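You operate a simulated robot arm through the tools that you are given. There is no shell and no other tool.

The job below is to be done with a simulated two-armed robot. You get a single attempt, and the scene is never put back.

JOB
Pick up the foam carton with one hand, pass it to the other hand and put it on the middle shelf of the grey drawer counter. Take the blue card box from the second shelf from the bottom of the slim bookcase and put it on the top of the wash bench. Fetch the silver extension ring and set it on the top of the grey drawer counter. Take the short black lens and put it on the thick brass disc. Put the wood-handled brush on the orange extension ring. Take the capped black lens from the bed top and leave it on the bench seat. Fetch the narrow teal box and set it on top of the red carton. Do these in any order. Set down upright: foam carton, blue card box, narrow teal box.

It is judged by the outcome, as a careful person would: the job done as asked, and still so three seconds after it is handed in. It fails if anything else is knocked over, pushed out of place, dropped, spilled or broken.

ROBOT AND FRAMES
Two 7-joint arms with two-finger parallel grippers on one trunk, on a base that drives. Base frame: it is fixed to the floor where the robot stands at the start and does not move with it; the origin is under the middle of the robot, x ahead of it, y to its left, z up; the surface under the hand at the start is at about z = 800. Readings come in mm, rad, newtons and seconds.
The left shoulder is at the start at [80, 131, 947], the right one opposite. With the tool pointing down near the work surface each hand reaches from about 400 to 860 mm from the robot's upright axis, wherever it stands, measured 20 degrees to its own side. Places, roughly: bench seat (24x64 cm) [-4340, 1300, 600]; blue card box (10x10x12 cm) [600, -2600, 500]; capped black lens (6x6x5 cm) [-5800, 300, 500]; foam carton [500, 250, 750]; middle shelf of the grey drawer counter [-1800, -2400, 500]; narrow teal box [-6000, 500, 500]; orange extension ring [-1000, -500, 750]; red carton (11x9x8 cm) [-6000, 700, 500]; short black lens [-1250, -250, 750]; silver extension ring [-1000, -500, 750]; thick brass disc (9x9x3 cm) [-3600, -2200, 800]; top of the grey drawer counter [-1700, -2500, 800]; top of the wash bench [-3700, -2400, 800]; wood-handled brush (3x3x13 cm) [-2700, -500, 800]. Payload 1.57 kg a hand.
The tool frame of a hand sits at the grasp point between the pads (the TCP): z along the fingers, y along the line on which they close. The tips reach 30 mm beyond it. The gripper opens to 110 mm. The fingers are 24 mm wide and 12 mm thick; the gripper's body (48 by 112 mm) begins 78 mm behind the TCP.
Orientation is told as [roll, pitch, yaw] about the base's x, y, z axes, in that order, counted from this pose: with the fingers straight down and closing along the base's y, the tool's x points along the base's -x, its y along +y and its z along -z.

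CONTROLS
- The arms move only by the tool jog_arm. It takes "left_increments", "right_increments" or both (then of equal length, played together; a hand with none holds still); each is a list of rows, each a list of 7 numbers: the shift along the tool's x, y, z in mm, then the turn, a rotation vector about the tool's x, y, z in rad, then the gripper command, from -1 (fully open) to 1 (shut), values between in proportion. In form: [[tx, ty, tz, wx, wy, wz, jaw], ...]. A call has 1 to 20 rows; each row is the pose to reach, as a shift and turn from the pose commanded when the call began, along the tool's axes at that moment. Each row takes 0.2 s and may step no farther than 50 mm and 0.15 rad from the row before; otherwise, or with a gripper value out of range, the whole call is refused. Where a pose cannot be reached the arm comes as near as it can. A force on the tool above 40 N (or 10 N above the force at the start of the call, whichever is more), or a blocked arm, ends the call early, and 0.2 s more pass. The fingers move at their own pace (about 108 mm/s each) and stop on an object; they squeeze with about 43 N. The grip force told is the motor's: it shows also when the fingers shut on nothing. Time passes only in rows, and 0.2 s behind the last, so rows that repeat a pose let the fingers close. It gives the time, the measured TCP pose, the force on the tool (base axes), the opening and the grip force at its end, in the units of the frame above (readings bear some noise), with the torque about the TCP (base axes, N m) and any sound that the robot's microphone picked up.
- Cameras (640 x 400 px; columns grow to the right, rows downward): "scene" is now at [-105.5, -71.4, 1399.7]; the picture's right is [-0.91, -0.42, 0.00], its down [-0.32, 0.67, -0.67] and it looks along [0.28, -0.60, -0.74] (base axes); focal length 214 px, centre (320, 200). "left" rides on the left gripper at [70, -16, -141] in its tool frame; the picture's right is [0.23, 0.97, 0.00], its down [-0.86, 0.20, -0.48] and it looks along [-0.47, 0.11, 0.88] (tool axes); focal length 222 px, centre (320, 200). "right" rides on the right gripper at [70, 16, -141] in its tool frame; the picture's right is [-0.23, 0.97, 0.00], its down [-0.85, -0.20, -0.48] and it looks along [-0.47, -0.11, 0.88] (tool axes); focal length 222 px, centre (320, 200). There is no depth. A picture from a camera that has moved, and an enlarged one, comes with that camera's place and axes in the base frame and with its lens.
- camera(camera): a new picture of that camera. The clock stands still meanwhile.
- steer(legs): drives the robot by 1 to 6 legs, each [ahead, left, turn to the left] in mm, mm and rad, along the robot's own axes; the way and the turn of a leg run together, so that a leg with both is an arc; at most 1500 mm and 3.142 rad a leg. The arms and the cameras ride along, it lands a little off, and it stops where it bumps. It gives what a move gives.
- head_to(pan, tilt): turns the head with the scene camera to pan (to the left, within 1.902 rad either way) and tilt (down, from -0.506 to 1.204), counted from straight ahead of the robot. It gives what a move gives.
- close_up(camera, box): a new picture of the part [left, top, right, bottom] of that camera's present view, enlarged. The clock stands still meanwhile.
- hand_in(): hands the job in; it is judged then, once.

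Nothing tells you exact positions but the pictures and the camera data. Unless the task says otherwise, let go and move clear before handing in.

The tools are called as name(argument=value, ...) on one line, values as JSON. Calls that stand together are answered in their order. jog_arm: Moves the arms, as the interface text tells. Its arguments: {"type":"object","properties":{"left_increments":{"type":"array","items":{"type":"array","items":{"type":"number"}}},"right_increments":{"type":"array","items":{"type":"array","items":{"type":"number"}}}},"required":[]} The other tools are called the same way: steer (legs) drives the base; head_to (pan, tilt) turns the head that bears the scene camera; camera (camera) takes a picture; close_up (camera, box) takes an enlarged picture of a part of a camera's view; hand_in () hands the job in.

At the start:

```text
t: 0.0
left_tcp_pos: [507.8, -71.7, 1026.4]
left_tool_rot: [0.0, -0.001, 0.001]
left_contact_force: [0.2, -0.2, -1.0]
left_wrist_torque: [0.02, 0.0, -0.04]
left_grip_width: 110.0
left_finger_force: 0.0
right_tcp_pos: [458.8, -559.7, 1118.9]
right_tool_rot: [-0.001, 0.0, 0.0]
right_contact_force: [-0.7, 0.9, 0.3]
right_wrist_torque: [-0.02, -0.01, -0.04]
right_grip_width: 110.1
right_finger_force: 0.0
robot x, y, heading: [-0.8, 1.4, 0.003]
head pan, tilt: [-1.133, 0.84]
```

scene: 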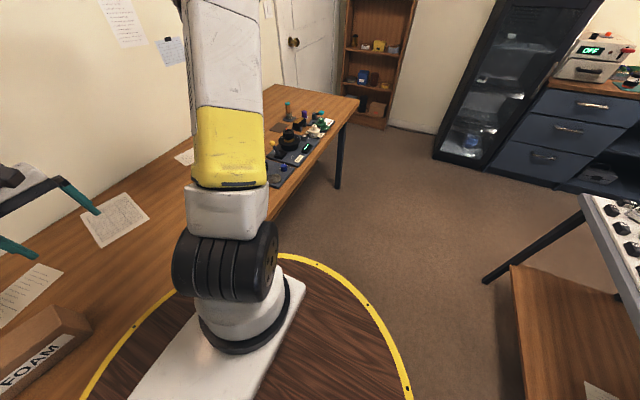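
right: 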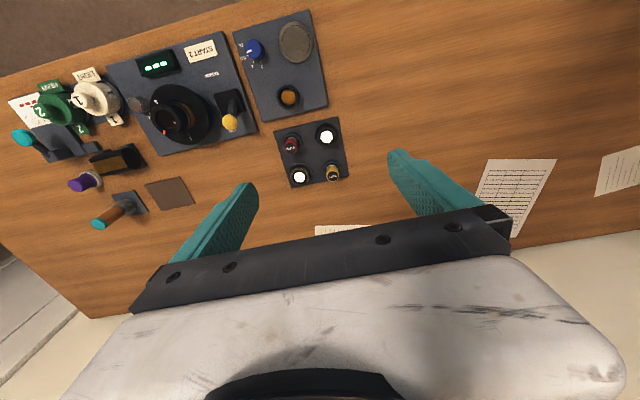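
left: 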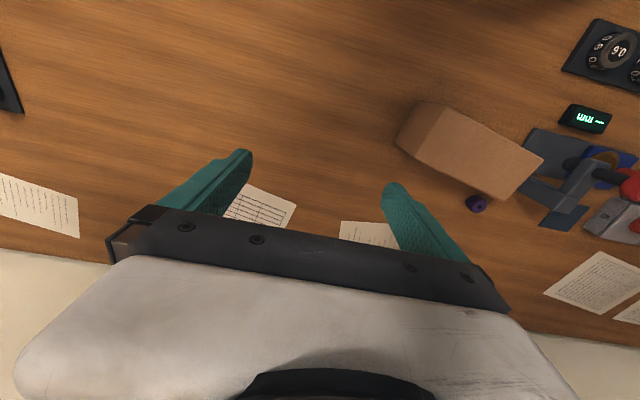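

I see the foam carton on the desk ahead-left, and panels with knobs on both sides. I'll look around with the head before moving anything.

head_to(pan=0.3, tilt=0.8)

camera(camera="scene")

```text
t: 1.6
left_tcp_pos: [507.5, -72.5, 1026.3]
left_tool_rot: [0.0, -0.002, -0.001]
left_contact_force: [-0.3, 0.4, -0.7]
left_wrist_torque: [0.04, -0.02, 0.01]
left_grip_width: 110.1
left_finger_force: 0.1
right_tcp_pos: [459.5, -561.0, 1119.2]
right_tool_rot: [0.002, 0.0, 0.0]
right_contact_force: [0.8, 0.2, 0.5]
right_wrist_torque: [-0.02, 0.04, -0.02]
right_grip_width: 109.7
right_finger_force: 0.1
robot x, y, heading: [-1.4, 0.0, 0.001]
head pan, tilt: [0.3, 0.799]
```

```text
taken
camera scene: at [-61.8, 23.7, 1403.0], right [0.3, -0.96, 0.0], down [-0.69, -0.21, -0.7], along [0.67, 0.21, -0.72], focal length 214 px, centre (320, 200)
```

scene: 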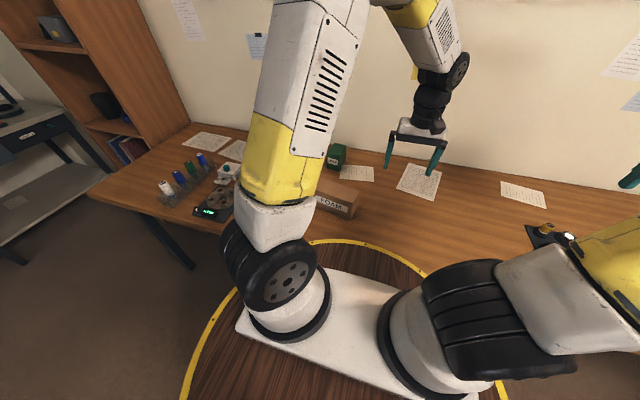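

The foam carton lies just below the left elbow. I'll keep looking around to map out the room.

head_to(pan=1.5, tilt=0.4)

camera(camera="scene")

head_to(pan=-1.3, tilt=0.35)

camera(camera="scene")

head_to(pan=-1.9, tilt=0.35)

camera(camera="scene")

```text
t: 3.0
left_tcp_pos: [507.3, -72.5, 1027.0]
left_tool_rot: [0.0, -0.002, 0.0]
left_contact_force: [-0.1, 0.1, 0.1]
left_wrist_torque: [0.02, -0.04, 0.01]
left_grip_width: 109.7
left_finger_force: 0.1
right_tcp_pos: [459.0, -561.1, 1118.3]
right_tool_rot: [-0.002, 0.0, -0.001]
right_contact_force: [-0.2, 0.0, 0.2]
right_wrist_torque: [0.02, 0.02, 0.01]
right_grip_width: 109.9
right_finger_force: 0.0
robot x, y, heading: [1.5, 0.1, 0.002]
head pan, tilt: [1.499, 0.4]
```

```text
taken
camera scene: at [-132.2, 92.3, 1438.1], right [1.0, -0.07, 0.0], down [-0.03, -0.39, -0.92], along [0.07, 0.92, -0.39], focal length 214 px, centre (320, 200)
```

scene: 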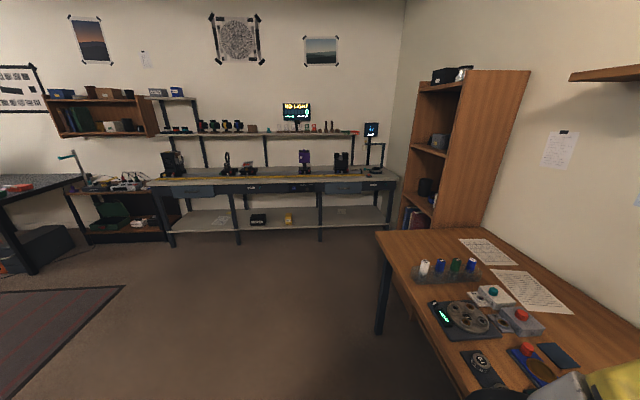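

```text
t: 5.4
left_tcp_pos: [507.8, -71.3, 1025.8]
left_tool_rot: [0.0, -0.001, -0.002]
left_contact_force: [-0.3, -1.3, -0.2]
left_wrist_torque: [0.01, 0.02, -0.01]
left_grip_width: 109.6
left_finger_force: 0.0
right_tcp_pos: [457.9, -560.3, 1119.0]
right_tool_rot: [0.0, 0.0, -0.003]
right_contact_force: [-0.8, 0.7, 0.1]
right_wrist_torque: [0.02, -0.02, -0.02]
right_grip_width: 110.1
right_finger_force: 0.0
robot x, y, heading: [1.5, 1.6, -0.003]
head pan, tilt: [-1.3, 0.351]
```

```text
taken
camera scene: at [-113.9, -89.9, 1442.6], right [-0.96, -0.27, 0.0], down [-0.09, 0.33, -0.94], along [0.25, -0.9, -0.34], focal length 214 px, centre (320, 200)
```

scene: 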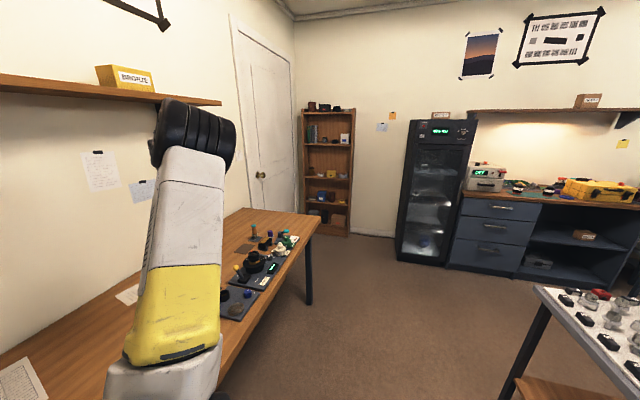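

```text
t: 6.4
left_tcp_pos: [507.4, -73.2, 1026.4]
left_tool_rot: [0.0, -0.003, 0.001]
left_contact_force: [0.0, -0.8, -0.1]
left_wrist_torque: [0.03, -0.01, -0.01]
left_grip_width: 110.2
left_finger_force: 0.1
right_tcp_pos: [458.3, -559.7, 1119.4]
right_tool_rot: [0.002, 0.001, 0.0]
right_contact_force: [0.1, -0.2, 0.3]
right_wrist_torque: [0.01, -0.03, -0.02]
right_grip_width: 110.0
right_finger_force: 0.0
robot x, y, heading: [-1.9, 1.9, -0.001]
head pan, tilt: [-1.901, 0.351]
```

```text
taken
camera scene: at [-168.9, -88.3, 1442.6], right [-0.95, 0.32, 0.0], down [0.11, 0.33, -0.94], along [-0.3, -0.89, -0.34], focal length 214 px, centre (320, 200)
```

scene: 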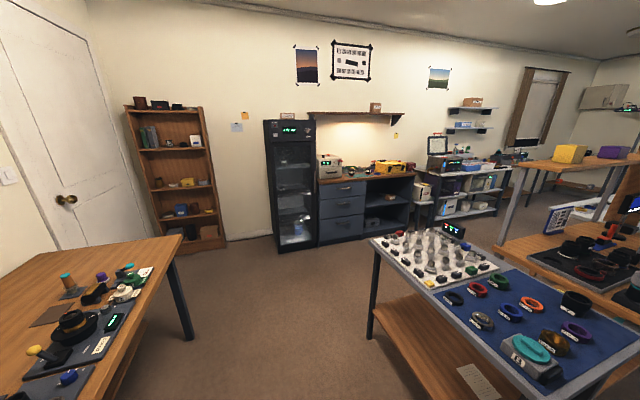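

To the right and behind, I see the slim bookcase, the drawer counter and the lens/ring table. I'll enlarge those regions.

close_up(camera="scene", box=[360, 210, 640, 390])

close_up(camera="scene", box=[110, 90, 260, 250])

close_up(camera="scene", box=[260, 90, 440, 250])

close_up(camera="scene", box=[420, 60, 640, 220])

```text
2.22 times, centred on (500, 300) of scene
camera zoom: at [-168.9, -88.3, 1442.6], right [-0.95, 0.32, 0.0], down [0.11, 0.33, -0.94], along [-0.3, -0.89, -0.34], focal length 477 px, centre (-80, -22)
```

zoom: 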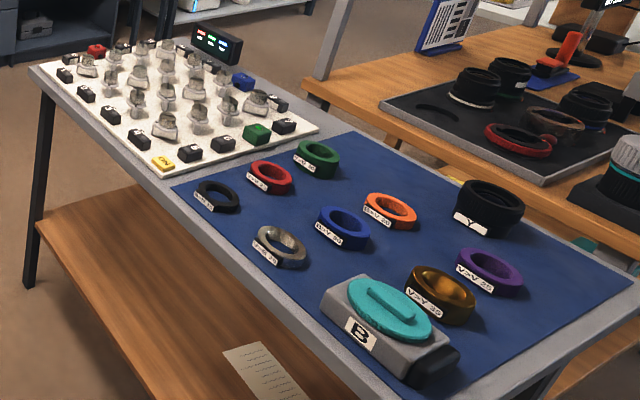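

```text
2.50 times, centred on (185, 170) of scene
camera zoom: at [-168.9, -88.3, 1442.6], right [-0.95, 0.32, 0.0], down [0.11, 0.33, -0.94], along [-0.3, -0.89, -0.34], focal length 536 px, centre (658, 275)
```

zoom: 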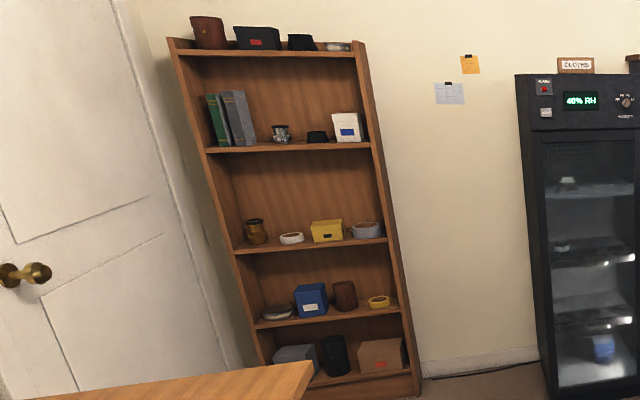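

```text
2.50 times, centred on (350, 170) of scene
camera zoom: at [-168.9, -88.3, 1442.6], right [-0.95, 0.32, 0.0], down [0.11, 0.33, -0.94], along [-0.3, -0.89, -0.34], focal length 536 px, centre (245, 275)
```

zoom: 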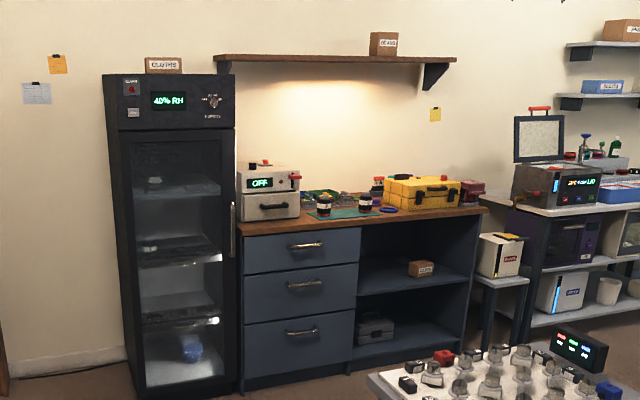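

```text
2.50 times, centred on (530, 140) of scene
camera zoom: at [-168.9, -88.3, 1442.6], right [-0.95, 0.32, 0.0], down [0.11, 0.33, -0.94], along [-0.3, -0.89, -0.34], focal length 536 px, centre (-205, 350)
```

zoom: 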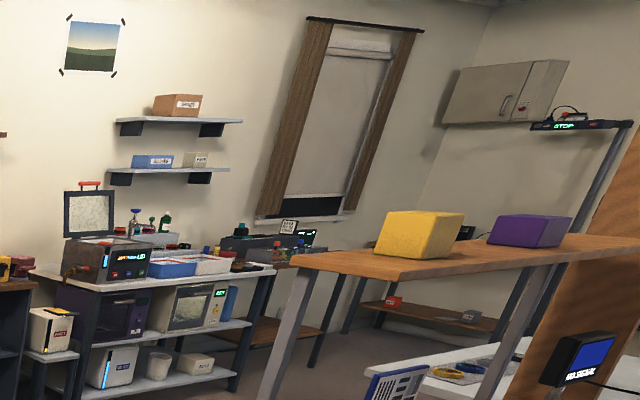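

The foam carton is near [480, 170]. I'll move the left hand over to its side for a good overhead view.

jog_arm(left_increments=[[18, 44, 0, 0, 0, 0, -1], [36, 88, 0, 0, 0, 0, -1], [54, 132, 0, 0, 0, 0, -1], [72, 176, 0, 0, 0, 0, -1], [88, 222, 0, 0, 0, 0, -1]])

camera(camera="left")

head_to(pan=0.3, tilt=0.8)

camera(camera="scene")

```text
t: 7.6
left_tcp_pos: [418.3, 151.5, 1026.5]
left_tool_rot: [0.0, -0.001, 0.001]
left_contact_force: [-0.6, 0.3, -0.3]
left_wrist_torque: [0.03, -0.02, 0.0]
left_grip_width: 110.0
left_finger_force: 0.1
right_tcp_pos: [458.6, -561.3, 1118.4]
right_tool_rot: [0.0, 0.001, 0.001]
right_contact_force: [0.1, -0.3, 0.4]
right_wrist_torque: [0.01, 0.01, 0.03]
right_grip_width: 109.9
right_finger_force: 0.0
robot x, y, heading: [-0.7, 1.8, -0.001]
head pan, tilt: [-1.901, 0.351]
```

```text
taken
camera left: at [349.4, 136.1, 1168.2], right [-0.23, 0.97, 0.0], down [0.85, 0.2, 0.48], along [0.47, 0.11, -0.88], focal length 222 px, centre (320, 200)
```

left: 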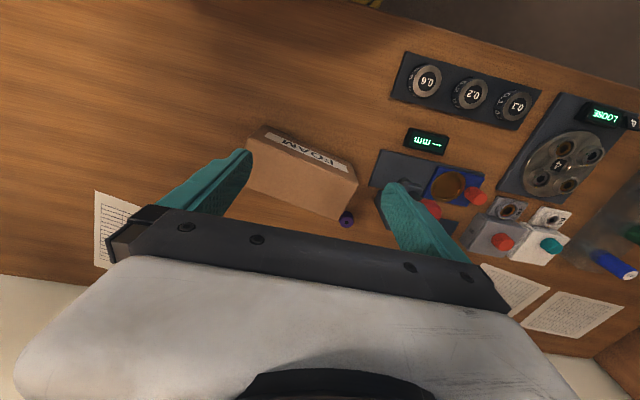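

```text
t: 9.7
left_tcp_pos: [419.0, 151.8, 1027.6]
left_tool_rot: [0.001, -0.002, 0.002]
left_contact_force: [0.0, 0.3, 1.2]
left_wrist_torque: [0.0, -0.01, 0.01]
left_grip_width: 110.0
left_finger_force: 0.2
right_tcp_pos: [458.5, -560.5, 1118.7]
right_tool_rot: [-0.002, 0.002, 0.001]
right_contact_force: [0.7, 1.1, 0.9]
right_wrist_torque: [-0.02, 0.05, -0.01]
right_grip_width: 110.0
right_finger_force: 0.0
robot x, y, heading: [3.2, -2.1, -0.004]
head pan, tilt: [0.3, 0.799]
```

```text
taken
camera scene: at [-61.8, 23.7, 1403.0], right [0.3, -0.96, 0.0], down [-0.69, -0.21, -0.7], along [0.67, 0.21, -0.72], focal length 214 px, centre (320, 200)
```

scene: 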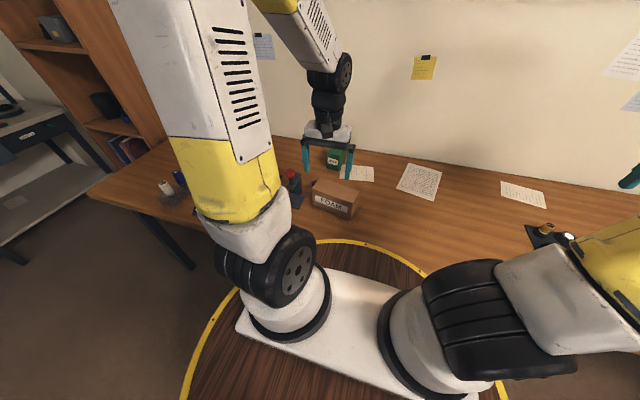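

close_up(camera="left", box=[220, 100, 400, 240])

close_up(camera="scene", box=[260, 130, 400, 230])

```text
2.86 times, centred on (310, 170) of left
camera zoom: at [349.7, 135.9, 1168.3], right [-0.23, 0.97, 0.0], down [0.85, 0.2, 0.48], along [0.47, 0.11, -0.88], focal length 635 px, centre (349, 286)
```

zoom: 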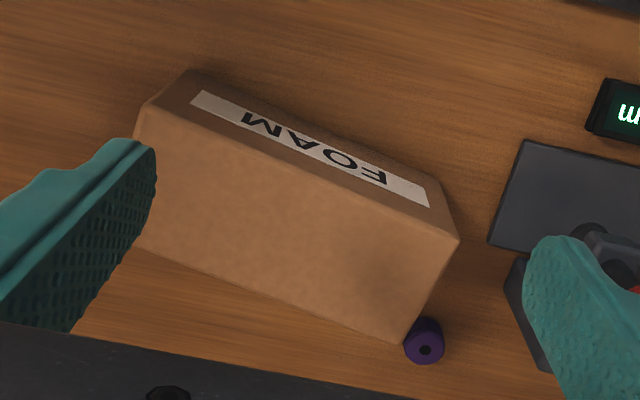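

```text
4.00 times, centred on (330, 180) of scene
camera zoom: at [-61.8, 23.7, 1403.0], right [0.3, -0.96, 0.0], down [-0.69, -0.21, -0.7], along [0.67, 0.21, -0.72], focal length 858 px, centre (280, 280)
```

zoom: 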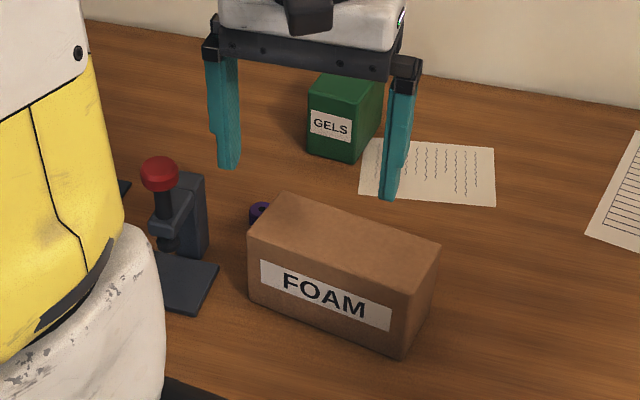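

The carton measures about 150×75×77 mm with its long axis near y, and the table is at z≈800. I'll rotate the left hand so that it closes along the carton's short axis, holding it above the left end.

jog_arm(left_increments=[[-6, 1.5, 2, 0, 0, 0.149, -1], [-12, 3, 4, 0, 0, 0.298, -1], [-19, 4.5, 6, 0, 0, 0.447, -1], [-25, 6, 8, 0, 0, 0.596, -1], [-32, 7.5, 10, 0, 0, 0.745, -1], [-38, 9, 12, 0, 0, 0.894, -1], [-44, 10.5, 14, 0, 0, 1.043, -1], [-51, 12, 17, 0, 0, 1.192, -1], [-57, 13.5, 19, 0, 0, 1.341, -1], [-63, 15, 21, 0, 0, 1.49, -1], [-70, 16.5, 24, 0, 0, 1.639, -1], [-76, 18, 27, 0, 0, 1.788, -1]])

camera(camera="left")

camera(camera="scene")

```text
t: 12.3
left_tcp_pos: [495.3, 167.4, 998.8]
left_tool_rot: [0.001, -0.001, -1.791]
left_contact_force: [0.2, -0.2, 0.1]
left_wrist_torque: [-0.01, -0.04, 0.0]
left_grip_width: 110.1
left_finger_force: 0.1
right_tcp_pos: [458.0, -560.3, 1118.9]
right_tool_rot: [0.0, 0.0, -0.001]
right_contact_force: [-0.1, -0.2, 0.8]
right_wrist_torque: [-0.01, -0.04, -0.01]
right_grip_width: 110.3
right_finger_force: 0.1
robot x, y, heading: [-1.1, 1.0, 0.005]
head pan, tilt: [0.3, 0.799]
```

```text
taken
camera left: at [495.0, 240.5, 1140.1], right [1.0, 0.01, 0.0], down [0.01, -0.88, 0.48], along [0.01, -0.48, -0.88], focal length 222 px, centre (320, 200)
```

left: 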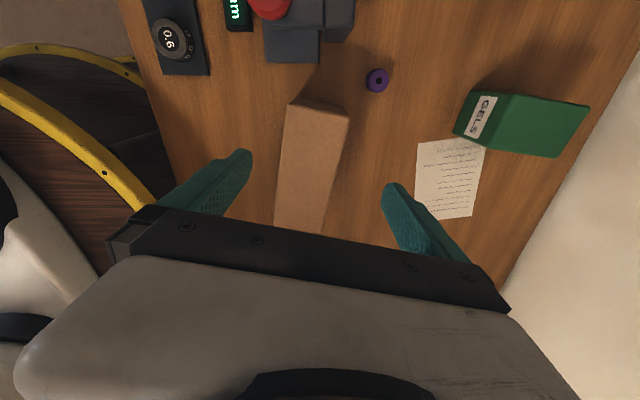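

```text
taken
camera scene: at [-61.9, 23.8, 1403.0], right [0.3, -0.96, 0.0], down [-0.68, -0.21, -0.7], along [0.67, 0.21, -0.72], focal length 214 px, centre (320, 200)
```

scene: 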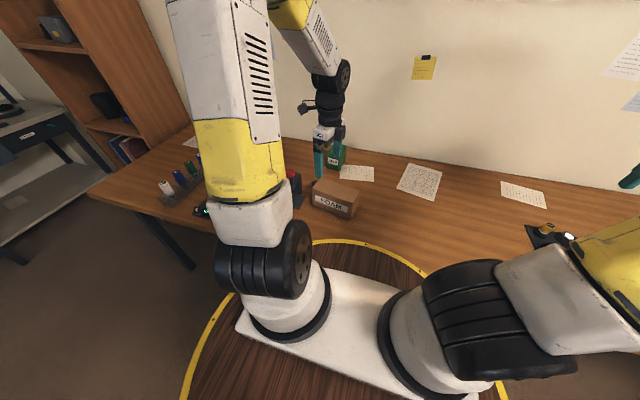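

close_up(camera="left", box=[240, 80, 400, 240])

```text
2.50 times, centred on (320, 160) of left
camera zoom: at [495.0, 240.5, 1140.1], right [1.0, 0.01, 0.0], down [0.01, -0.88, 0.48], along [0.01, -0.48, -0.88], focal length 555 px, centre (320, 300)
```

zoom: 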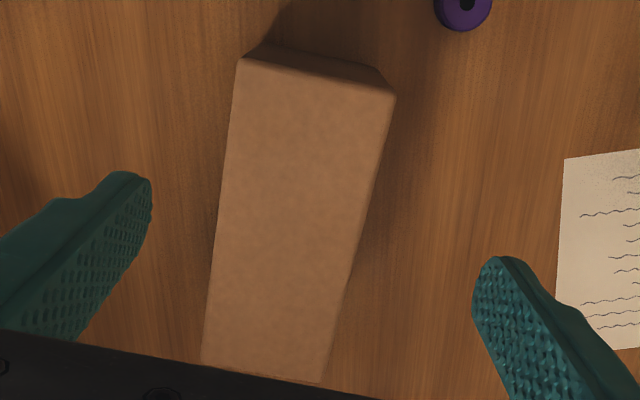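

jog_arm(left_increments=[[-1.5, -6.8, 40, 0, 0, -0.03, -1], [-1.5, -6.8, 80, 0, 0, -0.03, -1], [-1.5, -6.8, 120, 0, 0, -0.03, -1], [-1.5, -6.8, 156, 0, 0, -0.03, -1]])

camera(camera="left")

close_up(camera="scene", box=[260, 80, 420, 230])

```text
t: 13.3
left_tcp_pos: [488.9, 165.4, 845.2]
left_tool_rot: [0.001, 0.001, -1.757]
left_contact_force: [0.0, -0.2, -0.2]
left_wrist_torque: [-0.04, -0.01, -0.02]
left_grip_width: 109.9
left_finger_force: 0.0
right_tcp_pos: [457.0, -562.2, 1119.4]
right_tool_rot: [0.001, -0.001, 0.0]
right_contact_force: [-0.2, 0.5, -0.5]
right_wrist_torque: [-0.01, -0.01, 0.01]
right_grip_width: 110.2
right_finger_force: 0.0
robot x, y, heading: [0.7, -2.0, 0.004]
head pan, tilt: [0.3, 0.799]
```

```text
taken
camera left: at [485.1, 239.6, 986.2], right [1.0, 0.04, 0.0], down [0.04, -0.88, 0.48], along [0.02, -0.48, -0.88], focal length 222 px, centre (320, 200)
```

left: 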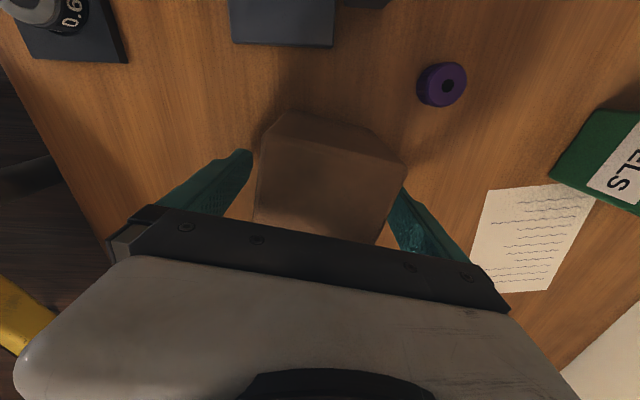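

```text
2.67 times, centred on (340, 155) of scene
camera zoom: at [-62.1, 23.7, 1403.0], right [0.3, -0.96, 0.0], down [-0.68, -0.21, -0.7], along [0.67, 0.21, -0.72], focal length 572 px, centre (267, 320)
```

zoom: 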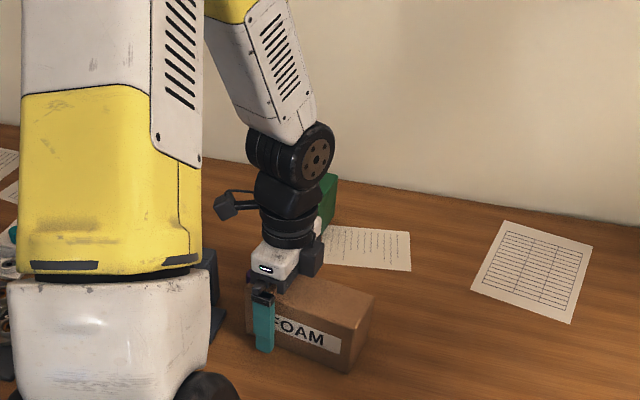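

The left fingers straddle the carton with clearance on both sides. Closing the grip and then lifting.

jog_arm(left_increments=[[0, 0, 0, 0, 0, 0, 0], [0, 0, 0, 0, 0, 0, 1], [0, 0, 0, 0, 0, 0, 1], [0, 0, 0, 0, 0, 0, 1], [0, 0, 0, 0, 0, 0, 1]])

jog_arm(left_increments=[[0, 0, -20, 0, 0, 0, 1], [0, 0, -50, 0, 0, 0, 1], [0, 0, -90, 0, 0, 0, 1], [0, 0, -130, 0, 0, 0, 1], [0, 0, -170, 0, 0, 0, 1]])

camera(camera="left")

camera(camera="scene")

```text
t: 14.5
left_tcp_pos: [489.1, 167.5, 844.0]
left_tool_rot: [0.002, 0.0, -1.759]
left_contact_force: [-0.8, 0.2, -0.4]
left_wrist_torque: [0.05, 0.0, 0.0]
left_grip_width: 69.8
left_finger_force: 43.5
right_tcp_pos: [458.5, -561.5, 1120.2]
right_tool_rot: [-0.001, 0.0, 0.0]
right_contact_force: [-0.1, -0.1, -0.2]
right_wrist_torque: [-0.02, 0.02, -0.04]
right_grip_width: 110.0
right_finger_force: 0.1
robot x, y, heading: [-3.2, -3.5, -0.001]
head pan, tilt: [0.3, 0.799]
```

```text
t: 15.7
left_tcp_pos: [488.7, 165.7, 1014.4]
left_tool_rot: [0.0, 0.0, -1.759]
left_contact_force: [0.2, 1.0, -1.3]
left_wrist_torque: [0.05, 0.03, -0.02]
left_grip_width: 69.6
left_finger_force: 42.9
right_tcp_pos: [458.4, -561.9, 1118.0]
right_tool_rot: [-0.001, -0.001, -0.001]
right_contact_force: [-1.0, -0.4, -0.4]
right_wrist_torque: [0.0, 0.03, 0.01]
right_grip_width: 109.9
right_finger_force: 0.1
robot x, y, heading: [2.1, -3.0, 0.0]
head pan, tilt: [0.3, 0.799]
```

```text
taken
camera left: at [486.6, 238.6, 1156.3], right [1.0, 0.04, 0.0], down [0.04, -0.88, 0.48], along [0.02, -0.48, -0.88], focal length 222 px, centre (320, 200)
```

left: 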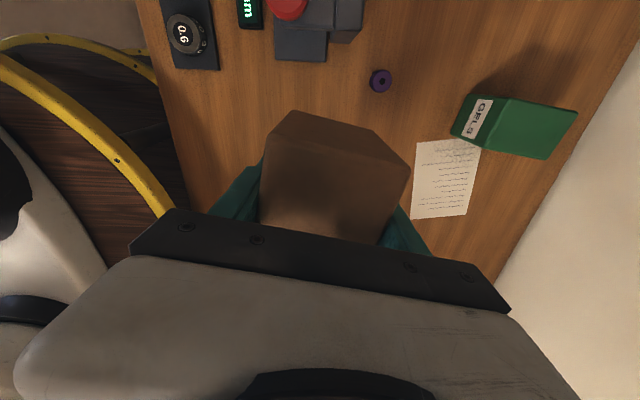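

```text
taken
camera scene: at [-61.5, 23.9, 1403.0], right [0.3, -0.96, 0.0], down [-0.69, -0.21, -0.7], along [0.67, 0.21, -0.72], focal length 214 px, centre (320, 200)
```

scene: 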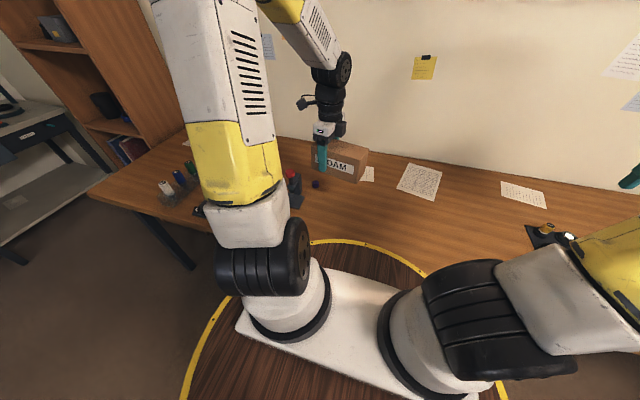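

The carton is held securely in the left hand. I'll bring it toward the centre and turn the right hand to approach its right-hand end sideways.

jog_arm(left_increments=[[-11, 1, 0, 0, 0, 0, 1], [-22, 2, 0, 0, 0, 0, 1], [-33, 3, 0, 0, 0, 0, 1], [-44, 4, 0, 0, 0, 0, 1], [-55, 5, 0, 0, 0, 0, 1], [-66, 6, 0, 0, 0, 0, 1], [-77, 6, 0, 0, 0, 0, 1], [-88, 7, 0, 0, 0, 0, 1], [-98, 8, 0, 0, 0, 0, 1], [-106, 8, 0, 0, 0, 0, 1]], right_increments=[[2.8, 26, 6, 0, 0, -0.138, -1], [5.6, 52, 12, 0, 0, -0.276, -1], [8.4, 78, 18, 0, 0, -0.415, -1], [11, 104, 24, 0, 0, -0.553, -1], [14, 130, 30, 0, 0, -0.691, -1], [17, 156, 36, 0, 0, -0.829, -1], [20, 182, 42, 0, 0, -0.967, -1], [22, 208, 48, 0, 0, -1.106, -1], [25, 234, 54, 0, 0, -1.244, -1], [28, 261, 59, 0, 0, -1.382, -1]])

head_to(pan=0.0, tilt=0.75)

camera(camera="scene")

```text
t: 17.9
left_tcp_pos: [476.1, 61.1, 1011.5]
left_tool_rot: [0.002, 0.001, -1.757]
left_contact_force: [-0.2, -0.3, -1.5]
left_wrist_torque: [0.05, -0.04, 0.0]
left_grip_width: 69.8
left_finger_force: 43.1
right_tcp_pos: [429.4, -298.8, 1059.4]
right_tool_rot: [-0.003, 0.001, 1.382]
right_contact_force: [0.3, -0.3, 0.2]
right_wrist_torque: [0.01, 0.0, 0.02]
right_grip_width: 110.2
right_finger_force: 0.1
robot x, y, heading: [2.2, 0.9, -0.004]
head pan, tilt: [0.3, 0.799]
```

```text
t: 18.7
left_tcp_pos: [475.8, 60.2, 1012.5]
left_tool_rot: [0.002, 0.0, -1.757]
left_contact_force: [0.5, -0.5, -0.4]
left_wrist_torque: [0.03, -0.04, -0.02]
left_grip_width: 69.7
left_finger_force: 43.3
right_tcp_pos: [429.7, -298.8, 1059.0]
right_tool_rot: [-0.001, -0.001, 1.381]
right_contact_force: [0.5, 0.1, -0.1]
right_wrist_torque: [0.02, 0.02, 0.01]
right_grip_width: 110.0
right_finger_force: 0.0
robot x, y, heading: [-1.0, 3.8, -0.001]
head pan, tilt: [0.0, 0.75]
```

```text
taken
camera scene: at [-56.0, 0.0, 1407.0], right [0.0, -1.0, 0.0], down [-0.68, 0.0, -0.73], along [0.73, 0.0, -0.68], focal length 214 px, centre (320, 200)
```

scene: 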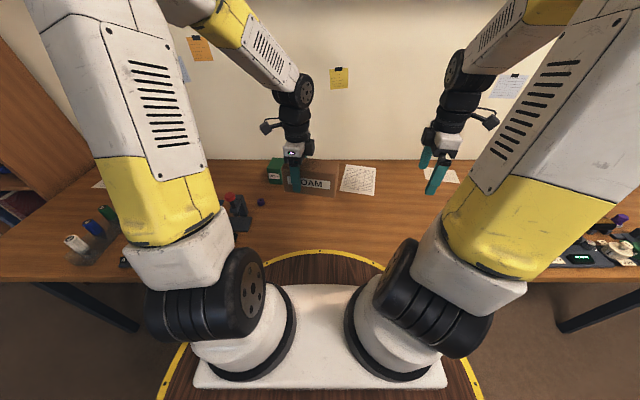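

close_up(camera="scene", box=[250, 120, 490, 220])

camera(camera="right")

```text
2.67 times, centred on (370, 170) of scene
camera zoom: at [-56.0, 0.0, 1407.0], right [0.0, -1.0, 0.0], down [-0.68, 0.0, -0.73], along [0.73, 0.0, -0.68], focal length 572 px, centre (187, 280)
```

zoom: 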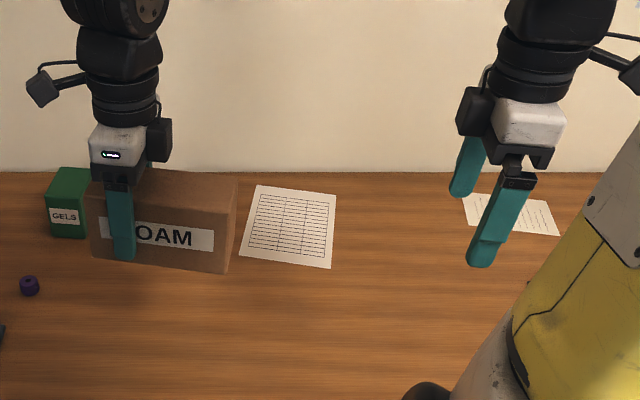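

```text
taken
camera right: at [401.3, -363.9, 1202.1], right [-0.91, 0.41, 0.0], down [0.36, 0.8, 0.48], along [0.2, 0.44, -0.88], focal length 222 px, centre (320, 200)
```

right: 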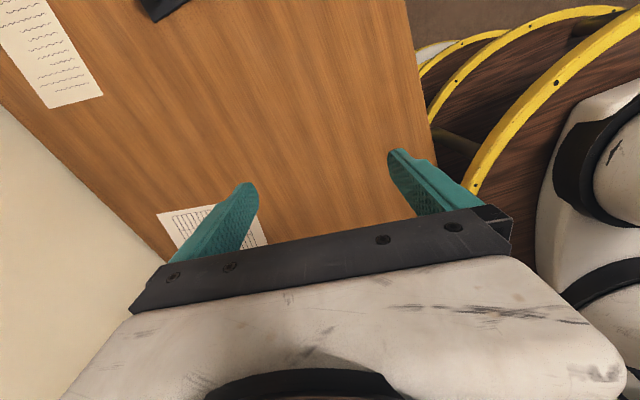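

Carton length is about 157 mm. I'll tilt the right hand so its fingers point along the carton (30° below horizontal) and come to a pre-grasp position.

jog_arm(right_increments=[[-21, 2.7, 6.4, 0, -0.131, 0, -1], [-42, 5.4, 12.8, 0, -0.262, 0, -1], [-63, 8.1, 19, 0, -0.393, 0, -1], [-84, 10.8, 25.5, 0, -0.524, 0, -1], [-105, 13.5, 32, 0, -0.654, 0, -1], [-126, 16.2, 38, 0, -0.785, 0, -1], [-147, 18.9, 45, 0, -0.916, 0, -1], [-168, 21.6, 51, 0, -1.047, 0, -1]])

close_up(camera="scene", box=[250, 120, 490, 220])

camera(camera="right")

```text
t: 20.5
left_tcp_pos: [475.3, 61.3, 1013.3]
left_tool_rot: [0.002, 0.0, -1.757]
left_contact_force: [-0.6, -0.2, -0.7]
left_wrist_torque: [0.04, -0.02, 0.0]
left_grip_width: 69.6
left_finger_force: 43.5
right_tcp_pos: [439.2, -130.0, 1008.8]
right_tool_rot: [-0.004, -1.046, 1.383]
right_contact_force: [-0.3, -0.4, 0.4]
right_wrist_torque: [-0.02, -0.01, -0.01]
right_grip_width: 110.0
right_finger_force: 0.1
robot x, y, heading: [2.0, -3.0, 0.001]
head pan, tilt: [0.0, 0.75]
```

```text
2.67 times, centred on (370, 170) of scene
camera zoom: at [-56.2, 0.1, 1407.0], right [0.0, -1.0, 0.0], down [-0.68, 0.0, -0.73], along [0.73, 0.0, -0.68], focal length 572 px, centre (187, 280)
```

zoom: 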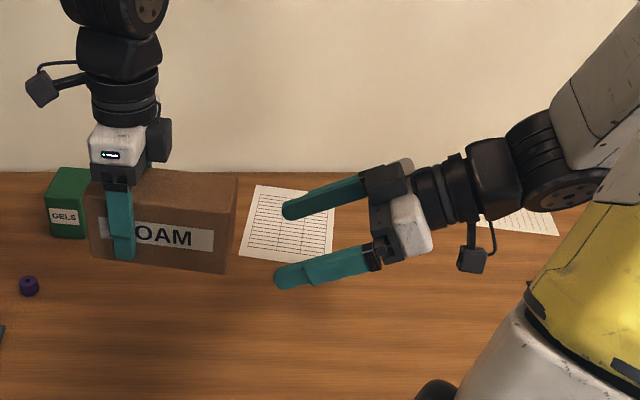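

```text
taken
camera right: at [394.5, -281.2, 1020.1], right [-0.94, 0.3, 0.19], down [0.2, -0.03, 0.98], along [0.29, 0.95, -0.03], focal length 222 px, centre (320, 200)
```

right: 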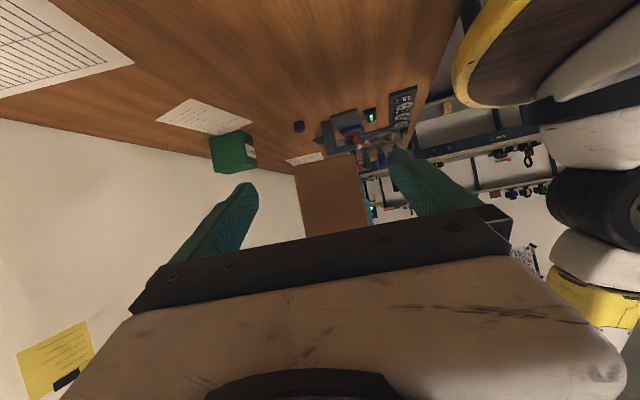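

Right fingers are aligned on both sides of the carton's end. Moving in.

jog_arm(right_increments=[[-14.6, 0, 25.6, 0, 0, 0, -1], [-29.2, 0, 51.3, 0, 0, 0, -1], [-43.8, 0, 77, 0, 0, 0, -1], [-58.4, 0, 102.6, 0, 0, 0, -1]])

close_up(camera="scene", box=[250, 120, 490, 220])

camera(camera="right")

```text
t: 21.5
left_tcp_pos: [475.5, 62.0, 1011.9]
left_tool_rot: [0.002, -0.001, -1.756]
left_contact_force: [-0.6, 0.3, -1.1]
left_wrist_torque: [0.04, -0.02, -0.02]
left_grip_width: 69.7
left_finger_force: 42.9
right_tcp_pos: [461.6, -14.7, 1005.5]
right_tool_rot: [-0.002, -1.048, 1.383]
right_contact_force: [-0.5, 0.2, -1.0]
right_wrist_torque: [-0.03, 0.03, 0.03]
right_grip_width: 110.1
right_finger_force: 0.1
robot x, y, heading: [-0.3, 1.0, 0.001]
head pan, tilt: [0.0, 0.75]
```

```text
2.67 times, centred on (370, 170) of scene
camera zoom: at [-56.1, -0.2, 1407.0], right [0.0, -1.0, 0.0], down [-0.68, 0.0, -0.73], along [0.73, 0.0, -0.68], focal length 572 px, centre (187, 280)
```

zoom: 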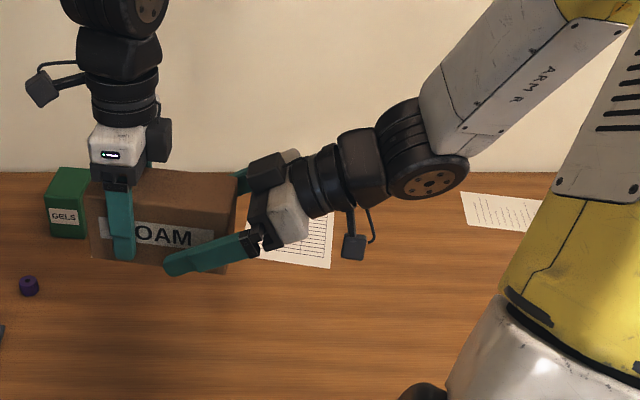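

```text
taken
camera right: at [417.5, -165.1, 1017.9], right [-0.94, 0.29, 0.2], down [0.2, -0.02, 0.98], along [0.29, 0.96, -0.04], focal length 222 px, centre (320, 200)
```

right: 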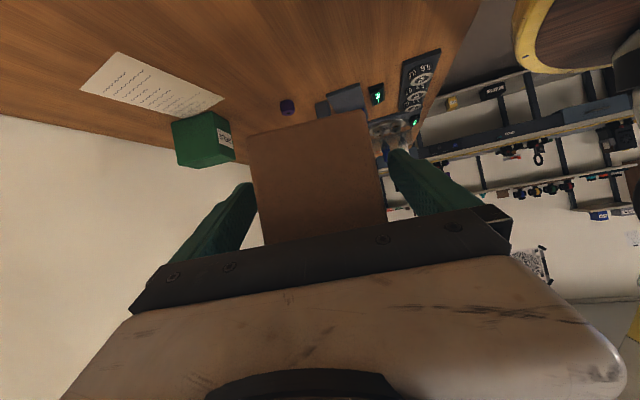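

jog_arm(right_increments=[[0, 0, 0, 0, 0, 0, 0], [0, 0, 0, 0, 0, 0, 1], [0, 0, 0, 0, 0, 0, 1], [0, 0, 0, 0, 0, 0, 1], [0, 0, 0, 0, 0, 0, 1]])

close_up(camera="scene", box=[250, 120, 490, 220])

```text
t: 22.7
left_tcp_pos: [475.5, 62.4, 1012.3]
left_tool_rot: [0.003, 0.002, -1.758]
left_contact_force: [14.3, -2.7, -3.0]
left_wrist_torque: [-0.17, 0.39, 1.15]
left_grip_width: 69.7
left_finger_force: 42.6
right_tcp_pos: [461.7, -13.4, 1005.8]
right_tool_rot: [0.001, -1.047, 1.384]
right_contact_force: [-15.0, 3.4, 3.0]
right_wrist_torque: [0.43, -0.51, 0.01]
right_grip_width: 69.6
right_finger_force: 43.6
robot x, y, heading: [0.7, 2.0, -0.004]
head pan, tilt: [0.0, 0.75]
```

```text
2.67 times, centred on (370, 170) of scene
camera zoom: at [-55.9, 0.0, 1407.0], right [0.0, -1.0, 0.0], down [-0.68, 0.0, -0.73], along [0.73, 0.0, -0.68], focal length 572 px, centre (187, 280)
```

zoom: 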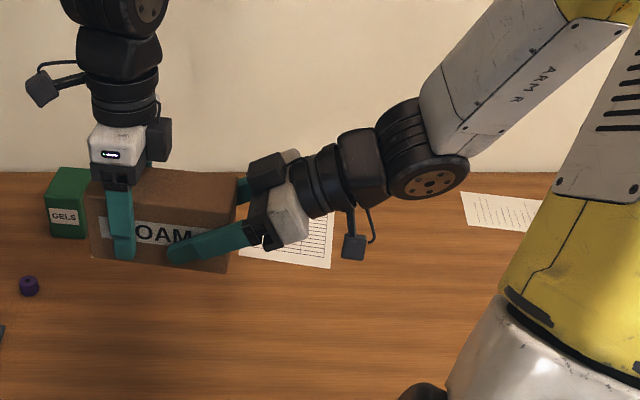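

Both hands hold the carton. Now the left hand releases and lifts away.

jog_arm(left_increments=[[0, 0, 0, 0, 0, 0, -0.3], [0, 0, 0, 0, 0, 0, -1], [0, 0, 0, 0, 0, 0, -1], [0, 0, -30, 0, 0, 0, -1], [0, 0, -70, 0, 0, 0, -1], [0, 0, -110, 0, 0, 0, -1], [0, 0, -150, 0, 0, 0, -1]])

camera(camera="scene")

camera(camera="right")

```text
t: 24.3
left_tcp_pos: [475.4, 62.6, 1163.4]
left_tool_rot: [0.001, -0.001, -1.757]
left_contact_force: [0.0, 0.4, -0.7]
left_wrist_torque: [0.01, 0.04, 0.01]
left_grip_width: 109.9
left_finger_force: 0.0
right_tcp_pos: [462.4, -14.9, 1006.0]
right_tool_rot: [-0.003, -1.045, 1.382]
right_contact_force: [0.1, -0.1, 0.6]
right_wrist_torque: [-0.01, 0.0, 0.02]
right_grip_width: 69.7
right_finger_force: 43.3
robot x, y, heading: [0.8, 1.3, 0.001]
head pan, tilt: [0.0, 0.75]
```

```text
taken
camera scene: at [-55.8, 0.0, 1407.0], right [0.0, -1.0, 0.0], down [-0.68, 0.0, -0.73], along [0.73, 0.0, -0.68], focal length 214 px, centre (320, 200)
```

scene: 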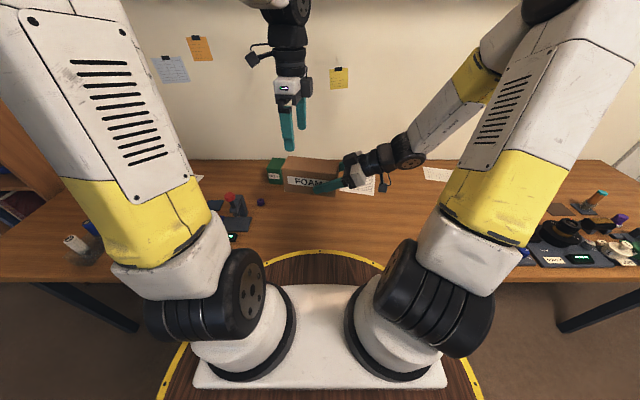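

```text
taken
camera right: at [417.9, -165.4, 1017.9], right [-0.94, 0.29, 0.2], down [0.2, -0.02, 0.98], along [0.29, 0.96, -0.04], focal length 222 px, centre (320, 200)
```

right: 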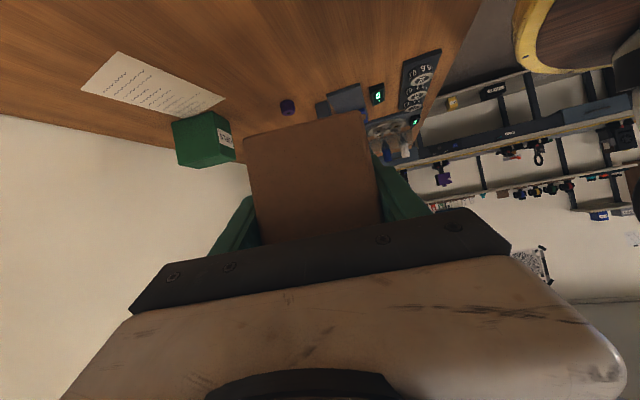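

The handover is done, and the right hand holds the carton well. I'll back away from the desk and turn to face the ring/lens table to the west so the left hand can fetch the silver ring on the way.

steer(legs=[[-300, 0, 0], [0, 0, 1.57], [0, 0, 1.57], [0, 200, 0]])

camera(camera="scene")

```text
t: 35.2
left_tcp_pos: [-780.8, -260.2, 1162.4]
left_tool_rot: [0.001, 0.0, 1.377]
left_contact_force: [0.4, -0.1, 0.0]
left_wrist_torque: [-0.02, 0.02, -0.06]
left_grip_width: 110.0
left_finger_force: 0.0
right_tcp_pos: [-766.0, -184.0, 1006.4]
right_tool_rot: [-0.001, -1.048, -1.768]
right_contact_force: [0.2, 0.0, 0.2]
right_wrist_torque: [0.05, 0.03, -0.01]
right_grip_width: 69.7
right_finger_force: 43.2
robot x, y, heading: [-306.5, -202.3, 3.138]
head pan, tilt: [0.0, 0.75]
```

```text
taken
camera scene: at [-246.8, -201.5, 1407.0], right [0.01, 1.0, 0.0], down [0.68, -0.01, -0.73], along [-0.73, 0.01, -0.68], focal length 214 px, centre (320, 200)
```

scene: 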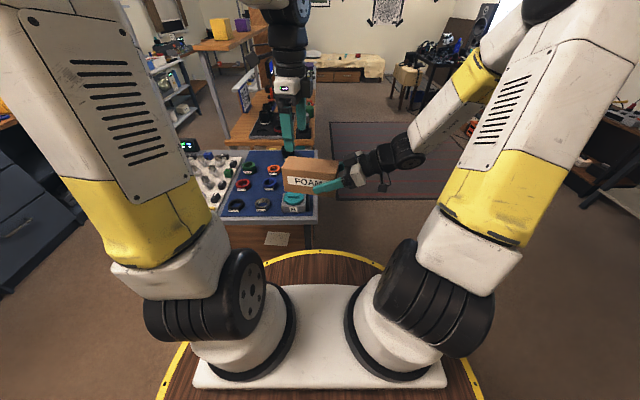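

close_up(camera="scene", box=[180, 140, 340, 240])

camera(camera="left")

close_up(camera="scene", box=[130, 0, 450, 200])

```text
4.00 times, centred on (260, 190) of scene
camera zoom: at [-246.8, -201.5, 1407.0], right [0.01, 1.0, 0.0], down [0.68, -0.01, -0.73], along [-0.73, 0.01, -0.68], focal length 858 px, centre (560, 240)
```

zoom: 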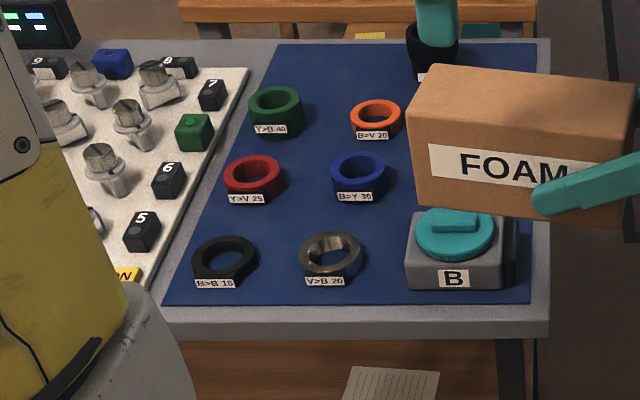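

```text
taken
camera left: at [-776.9, -331.4, 1304.3], right [-1.0, -0.03, 0.0], down [-0.03, 0.88, 0.48], along [-0.02, 0.48, -0.88], focal length 222 px, centre (320, 200)
```

left: 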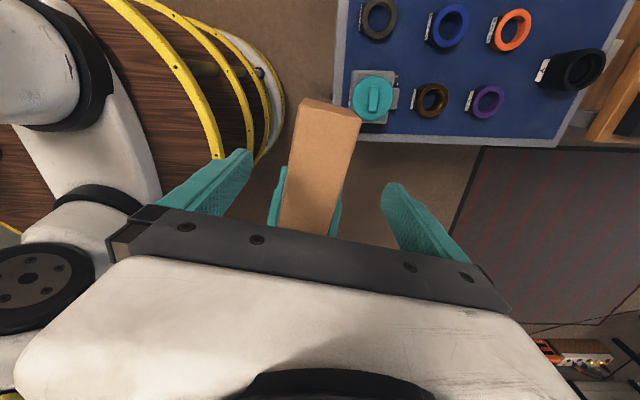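

```text
2.00 times, centred on (290, 100) of scene
camera zoom: at [-246.8, -201.5, 1407.0], right [0.01, 1.0, 0.0], down [0.68, -0.01, -0.73], along [-0.73, 0.01, -0.68], focal length 429 px, centre (380, 400)
```

zoom: 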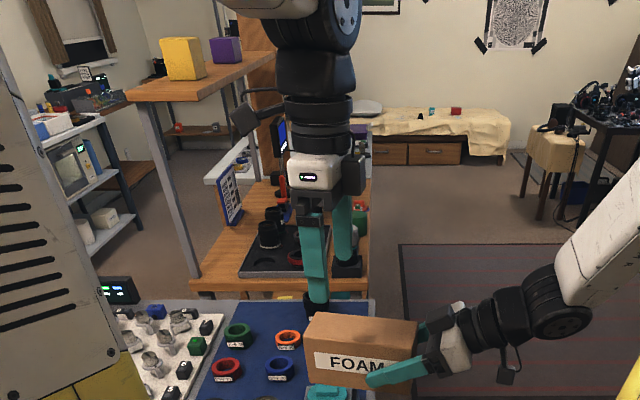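

The silver ring is at about [-917, -440] on the blue mat. I'll move the left hand sideways first (clear of the carton), square it up with the table, then go down above the ring.

jog_arm(left_increments=[[34, 16, 0, 0, 0, -0.147, -1], [68, 33, 0, 0, 0, -0.294, -1], [102, 49, 0, 0, 0, -0.44, -1], [136, 66, 0, 0, 0, -0.587, -1], [170, 82, 0, 0, 0, -0.734, -1], [204, 98, 0, 0, 0, -0.88, -1], [204, 98, 38, 0, 0, -1.027, -1], [204, 98, 76, 0, 0, -1.174, -1], [204, 98, 114, 0, 0, -1.321, -1], [204, 98, 152, 0, 0, -1.467, -1], [204, 98, 190, 0, 0, -1.614, -0.8], [204, 98, 232, 0, 0, -1.761, -0.75]])

camera(camera="left")

close_up(camera="scene", box=[180, 130, 340, 240])

```text
t: 37.8
left_tcp_pos: [-914.7, -439.4, 931.9]
left_tool_rot: [0.0, -0.001, 3.14]
left_contact_force: [0.5, -0.9, 0.2]
left_wrist_torque: [0.0, 0.02, -0.04]
left_grip_width: 96.4
left_finger_force: 0.0
right_tcp_pos: [-767.8, -182.5, 1006.6]
right_tool_rot: [0.0, -1.047, -1.766]
right_contact_force: [-0.4, -0.8, 0.4]
right_wrist_torque: [0.09, 0.01, -0.01]
right_grip_width: 69.6
right_finger_force: 42.9
robot x, y, heading: [-303.7, -202.1, 3.137]
head pan, tilt: [0.0, 0.75]
```

```text
taken
camera left: at [-844.6, -423.1, 1073.3], right [0.23, -0.97, 0.0], down [-0.86, -0.2, 0.48], along [-0.47, -0.11, -0.88], focal length 222 px, centre (320, 200)
```

left: 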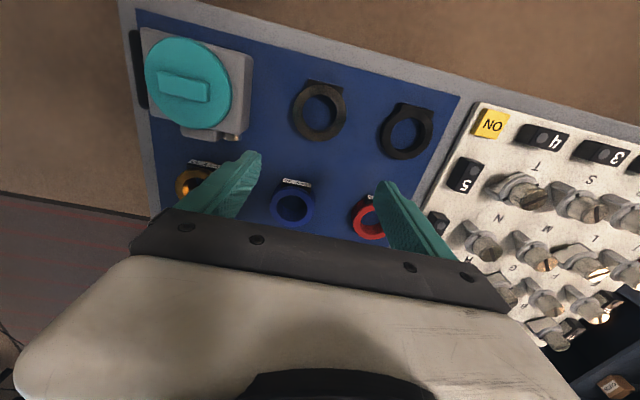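

```text
3.64 times, centred on (260, 185) of scene
camera zoom: at [-246.5, -201.5, 1407.0], right [0.01, 1.0, 0.0], down [0.68, -0.01, -0.73], along [-0.73, 0.01, -0.68], focal length 780 px, centre (538, 254)
```

zoom: 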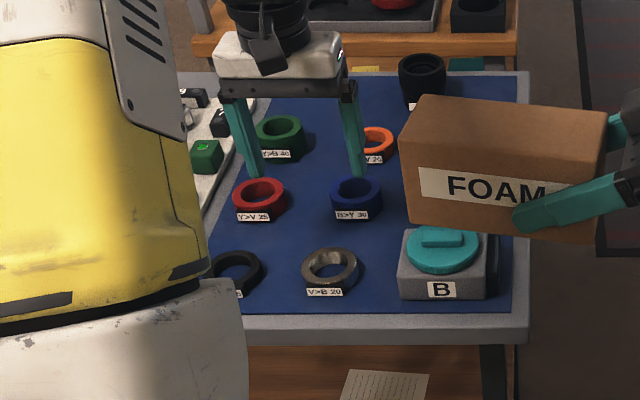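

The table surface comes out near z≈785–790 and the ring near [-876, -428]. I'll shift over it and recheck.

jog_arm(left_increments=[[20, -5, 10, 0, 0, 0, -0.75], [39, -10, 30, 0, 0, 0, -0.75]])

camera(camera="left")

close_up(camera="scene", box=[180, 130, 340, 240])

```text
t: 38.4
left_tcp_pos: [-876.9, -429.5, 902.9]
left_tool_rot: [-0.001, -0.002, 3.14]
left_contact_force: [-0.4, -0.3, 0.2]
left_wrist_torque: [-0.01, -0.04, 0.01]
left_grip_width: 96.5
left_finger_force: 0.0
right_tcp_pos: [-766.6, -183.6, 1006.4]
right_tool_rot: [-0.004, -1.049, -1.767]
right_contact_force: [0.3, -0.6, 0.4]
right_wrist_torque: [0.07, 0.0, 0.0]
right_grip_width: 69.6
right_finger_force: 43.1
robot x, y, heading: [-303.2, -201.6, 3.141]
head pan, tilt: [0.0, 0.75]
```

```text
taken
camera left: at [-806.2, -413.6, 1043.9], right [0.22, -0.97, 0.0], down [-0.85, -0.2, 0.48], along [-0.47, -0.11, -0.88], focal length 222 px, centre (320, 200)
```

left: 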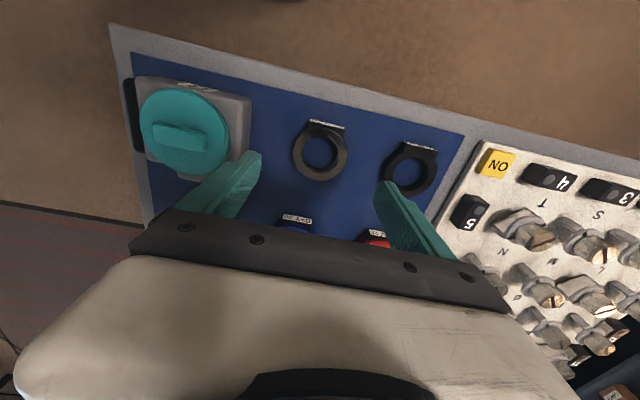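

```text
3.64 times, centred on (260, 185) of scene
camera zoom: at [-246.9, -201.6, 1407.0], right [0.01, 1.0, 0.0], down [0.68, -0.01, -0.73], along [-0.73, 0.01, -0.68], focal length 780 px, centre (538, 254)
```

zoom: 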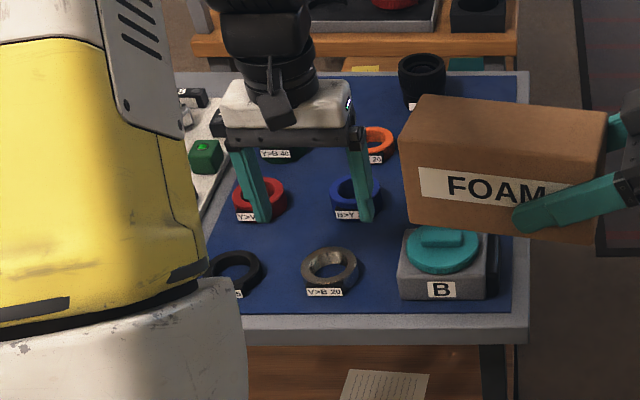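

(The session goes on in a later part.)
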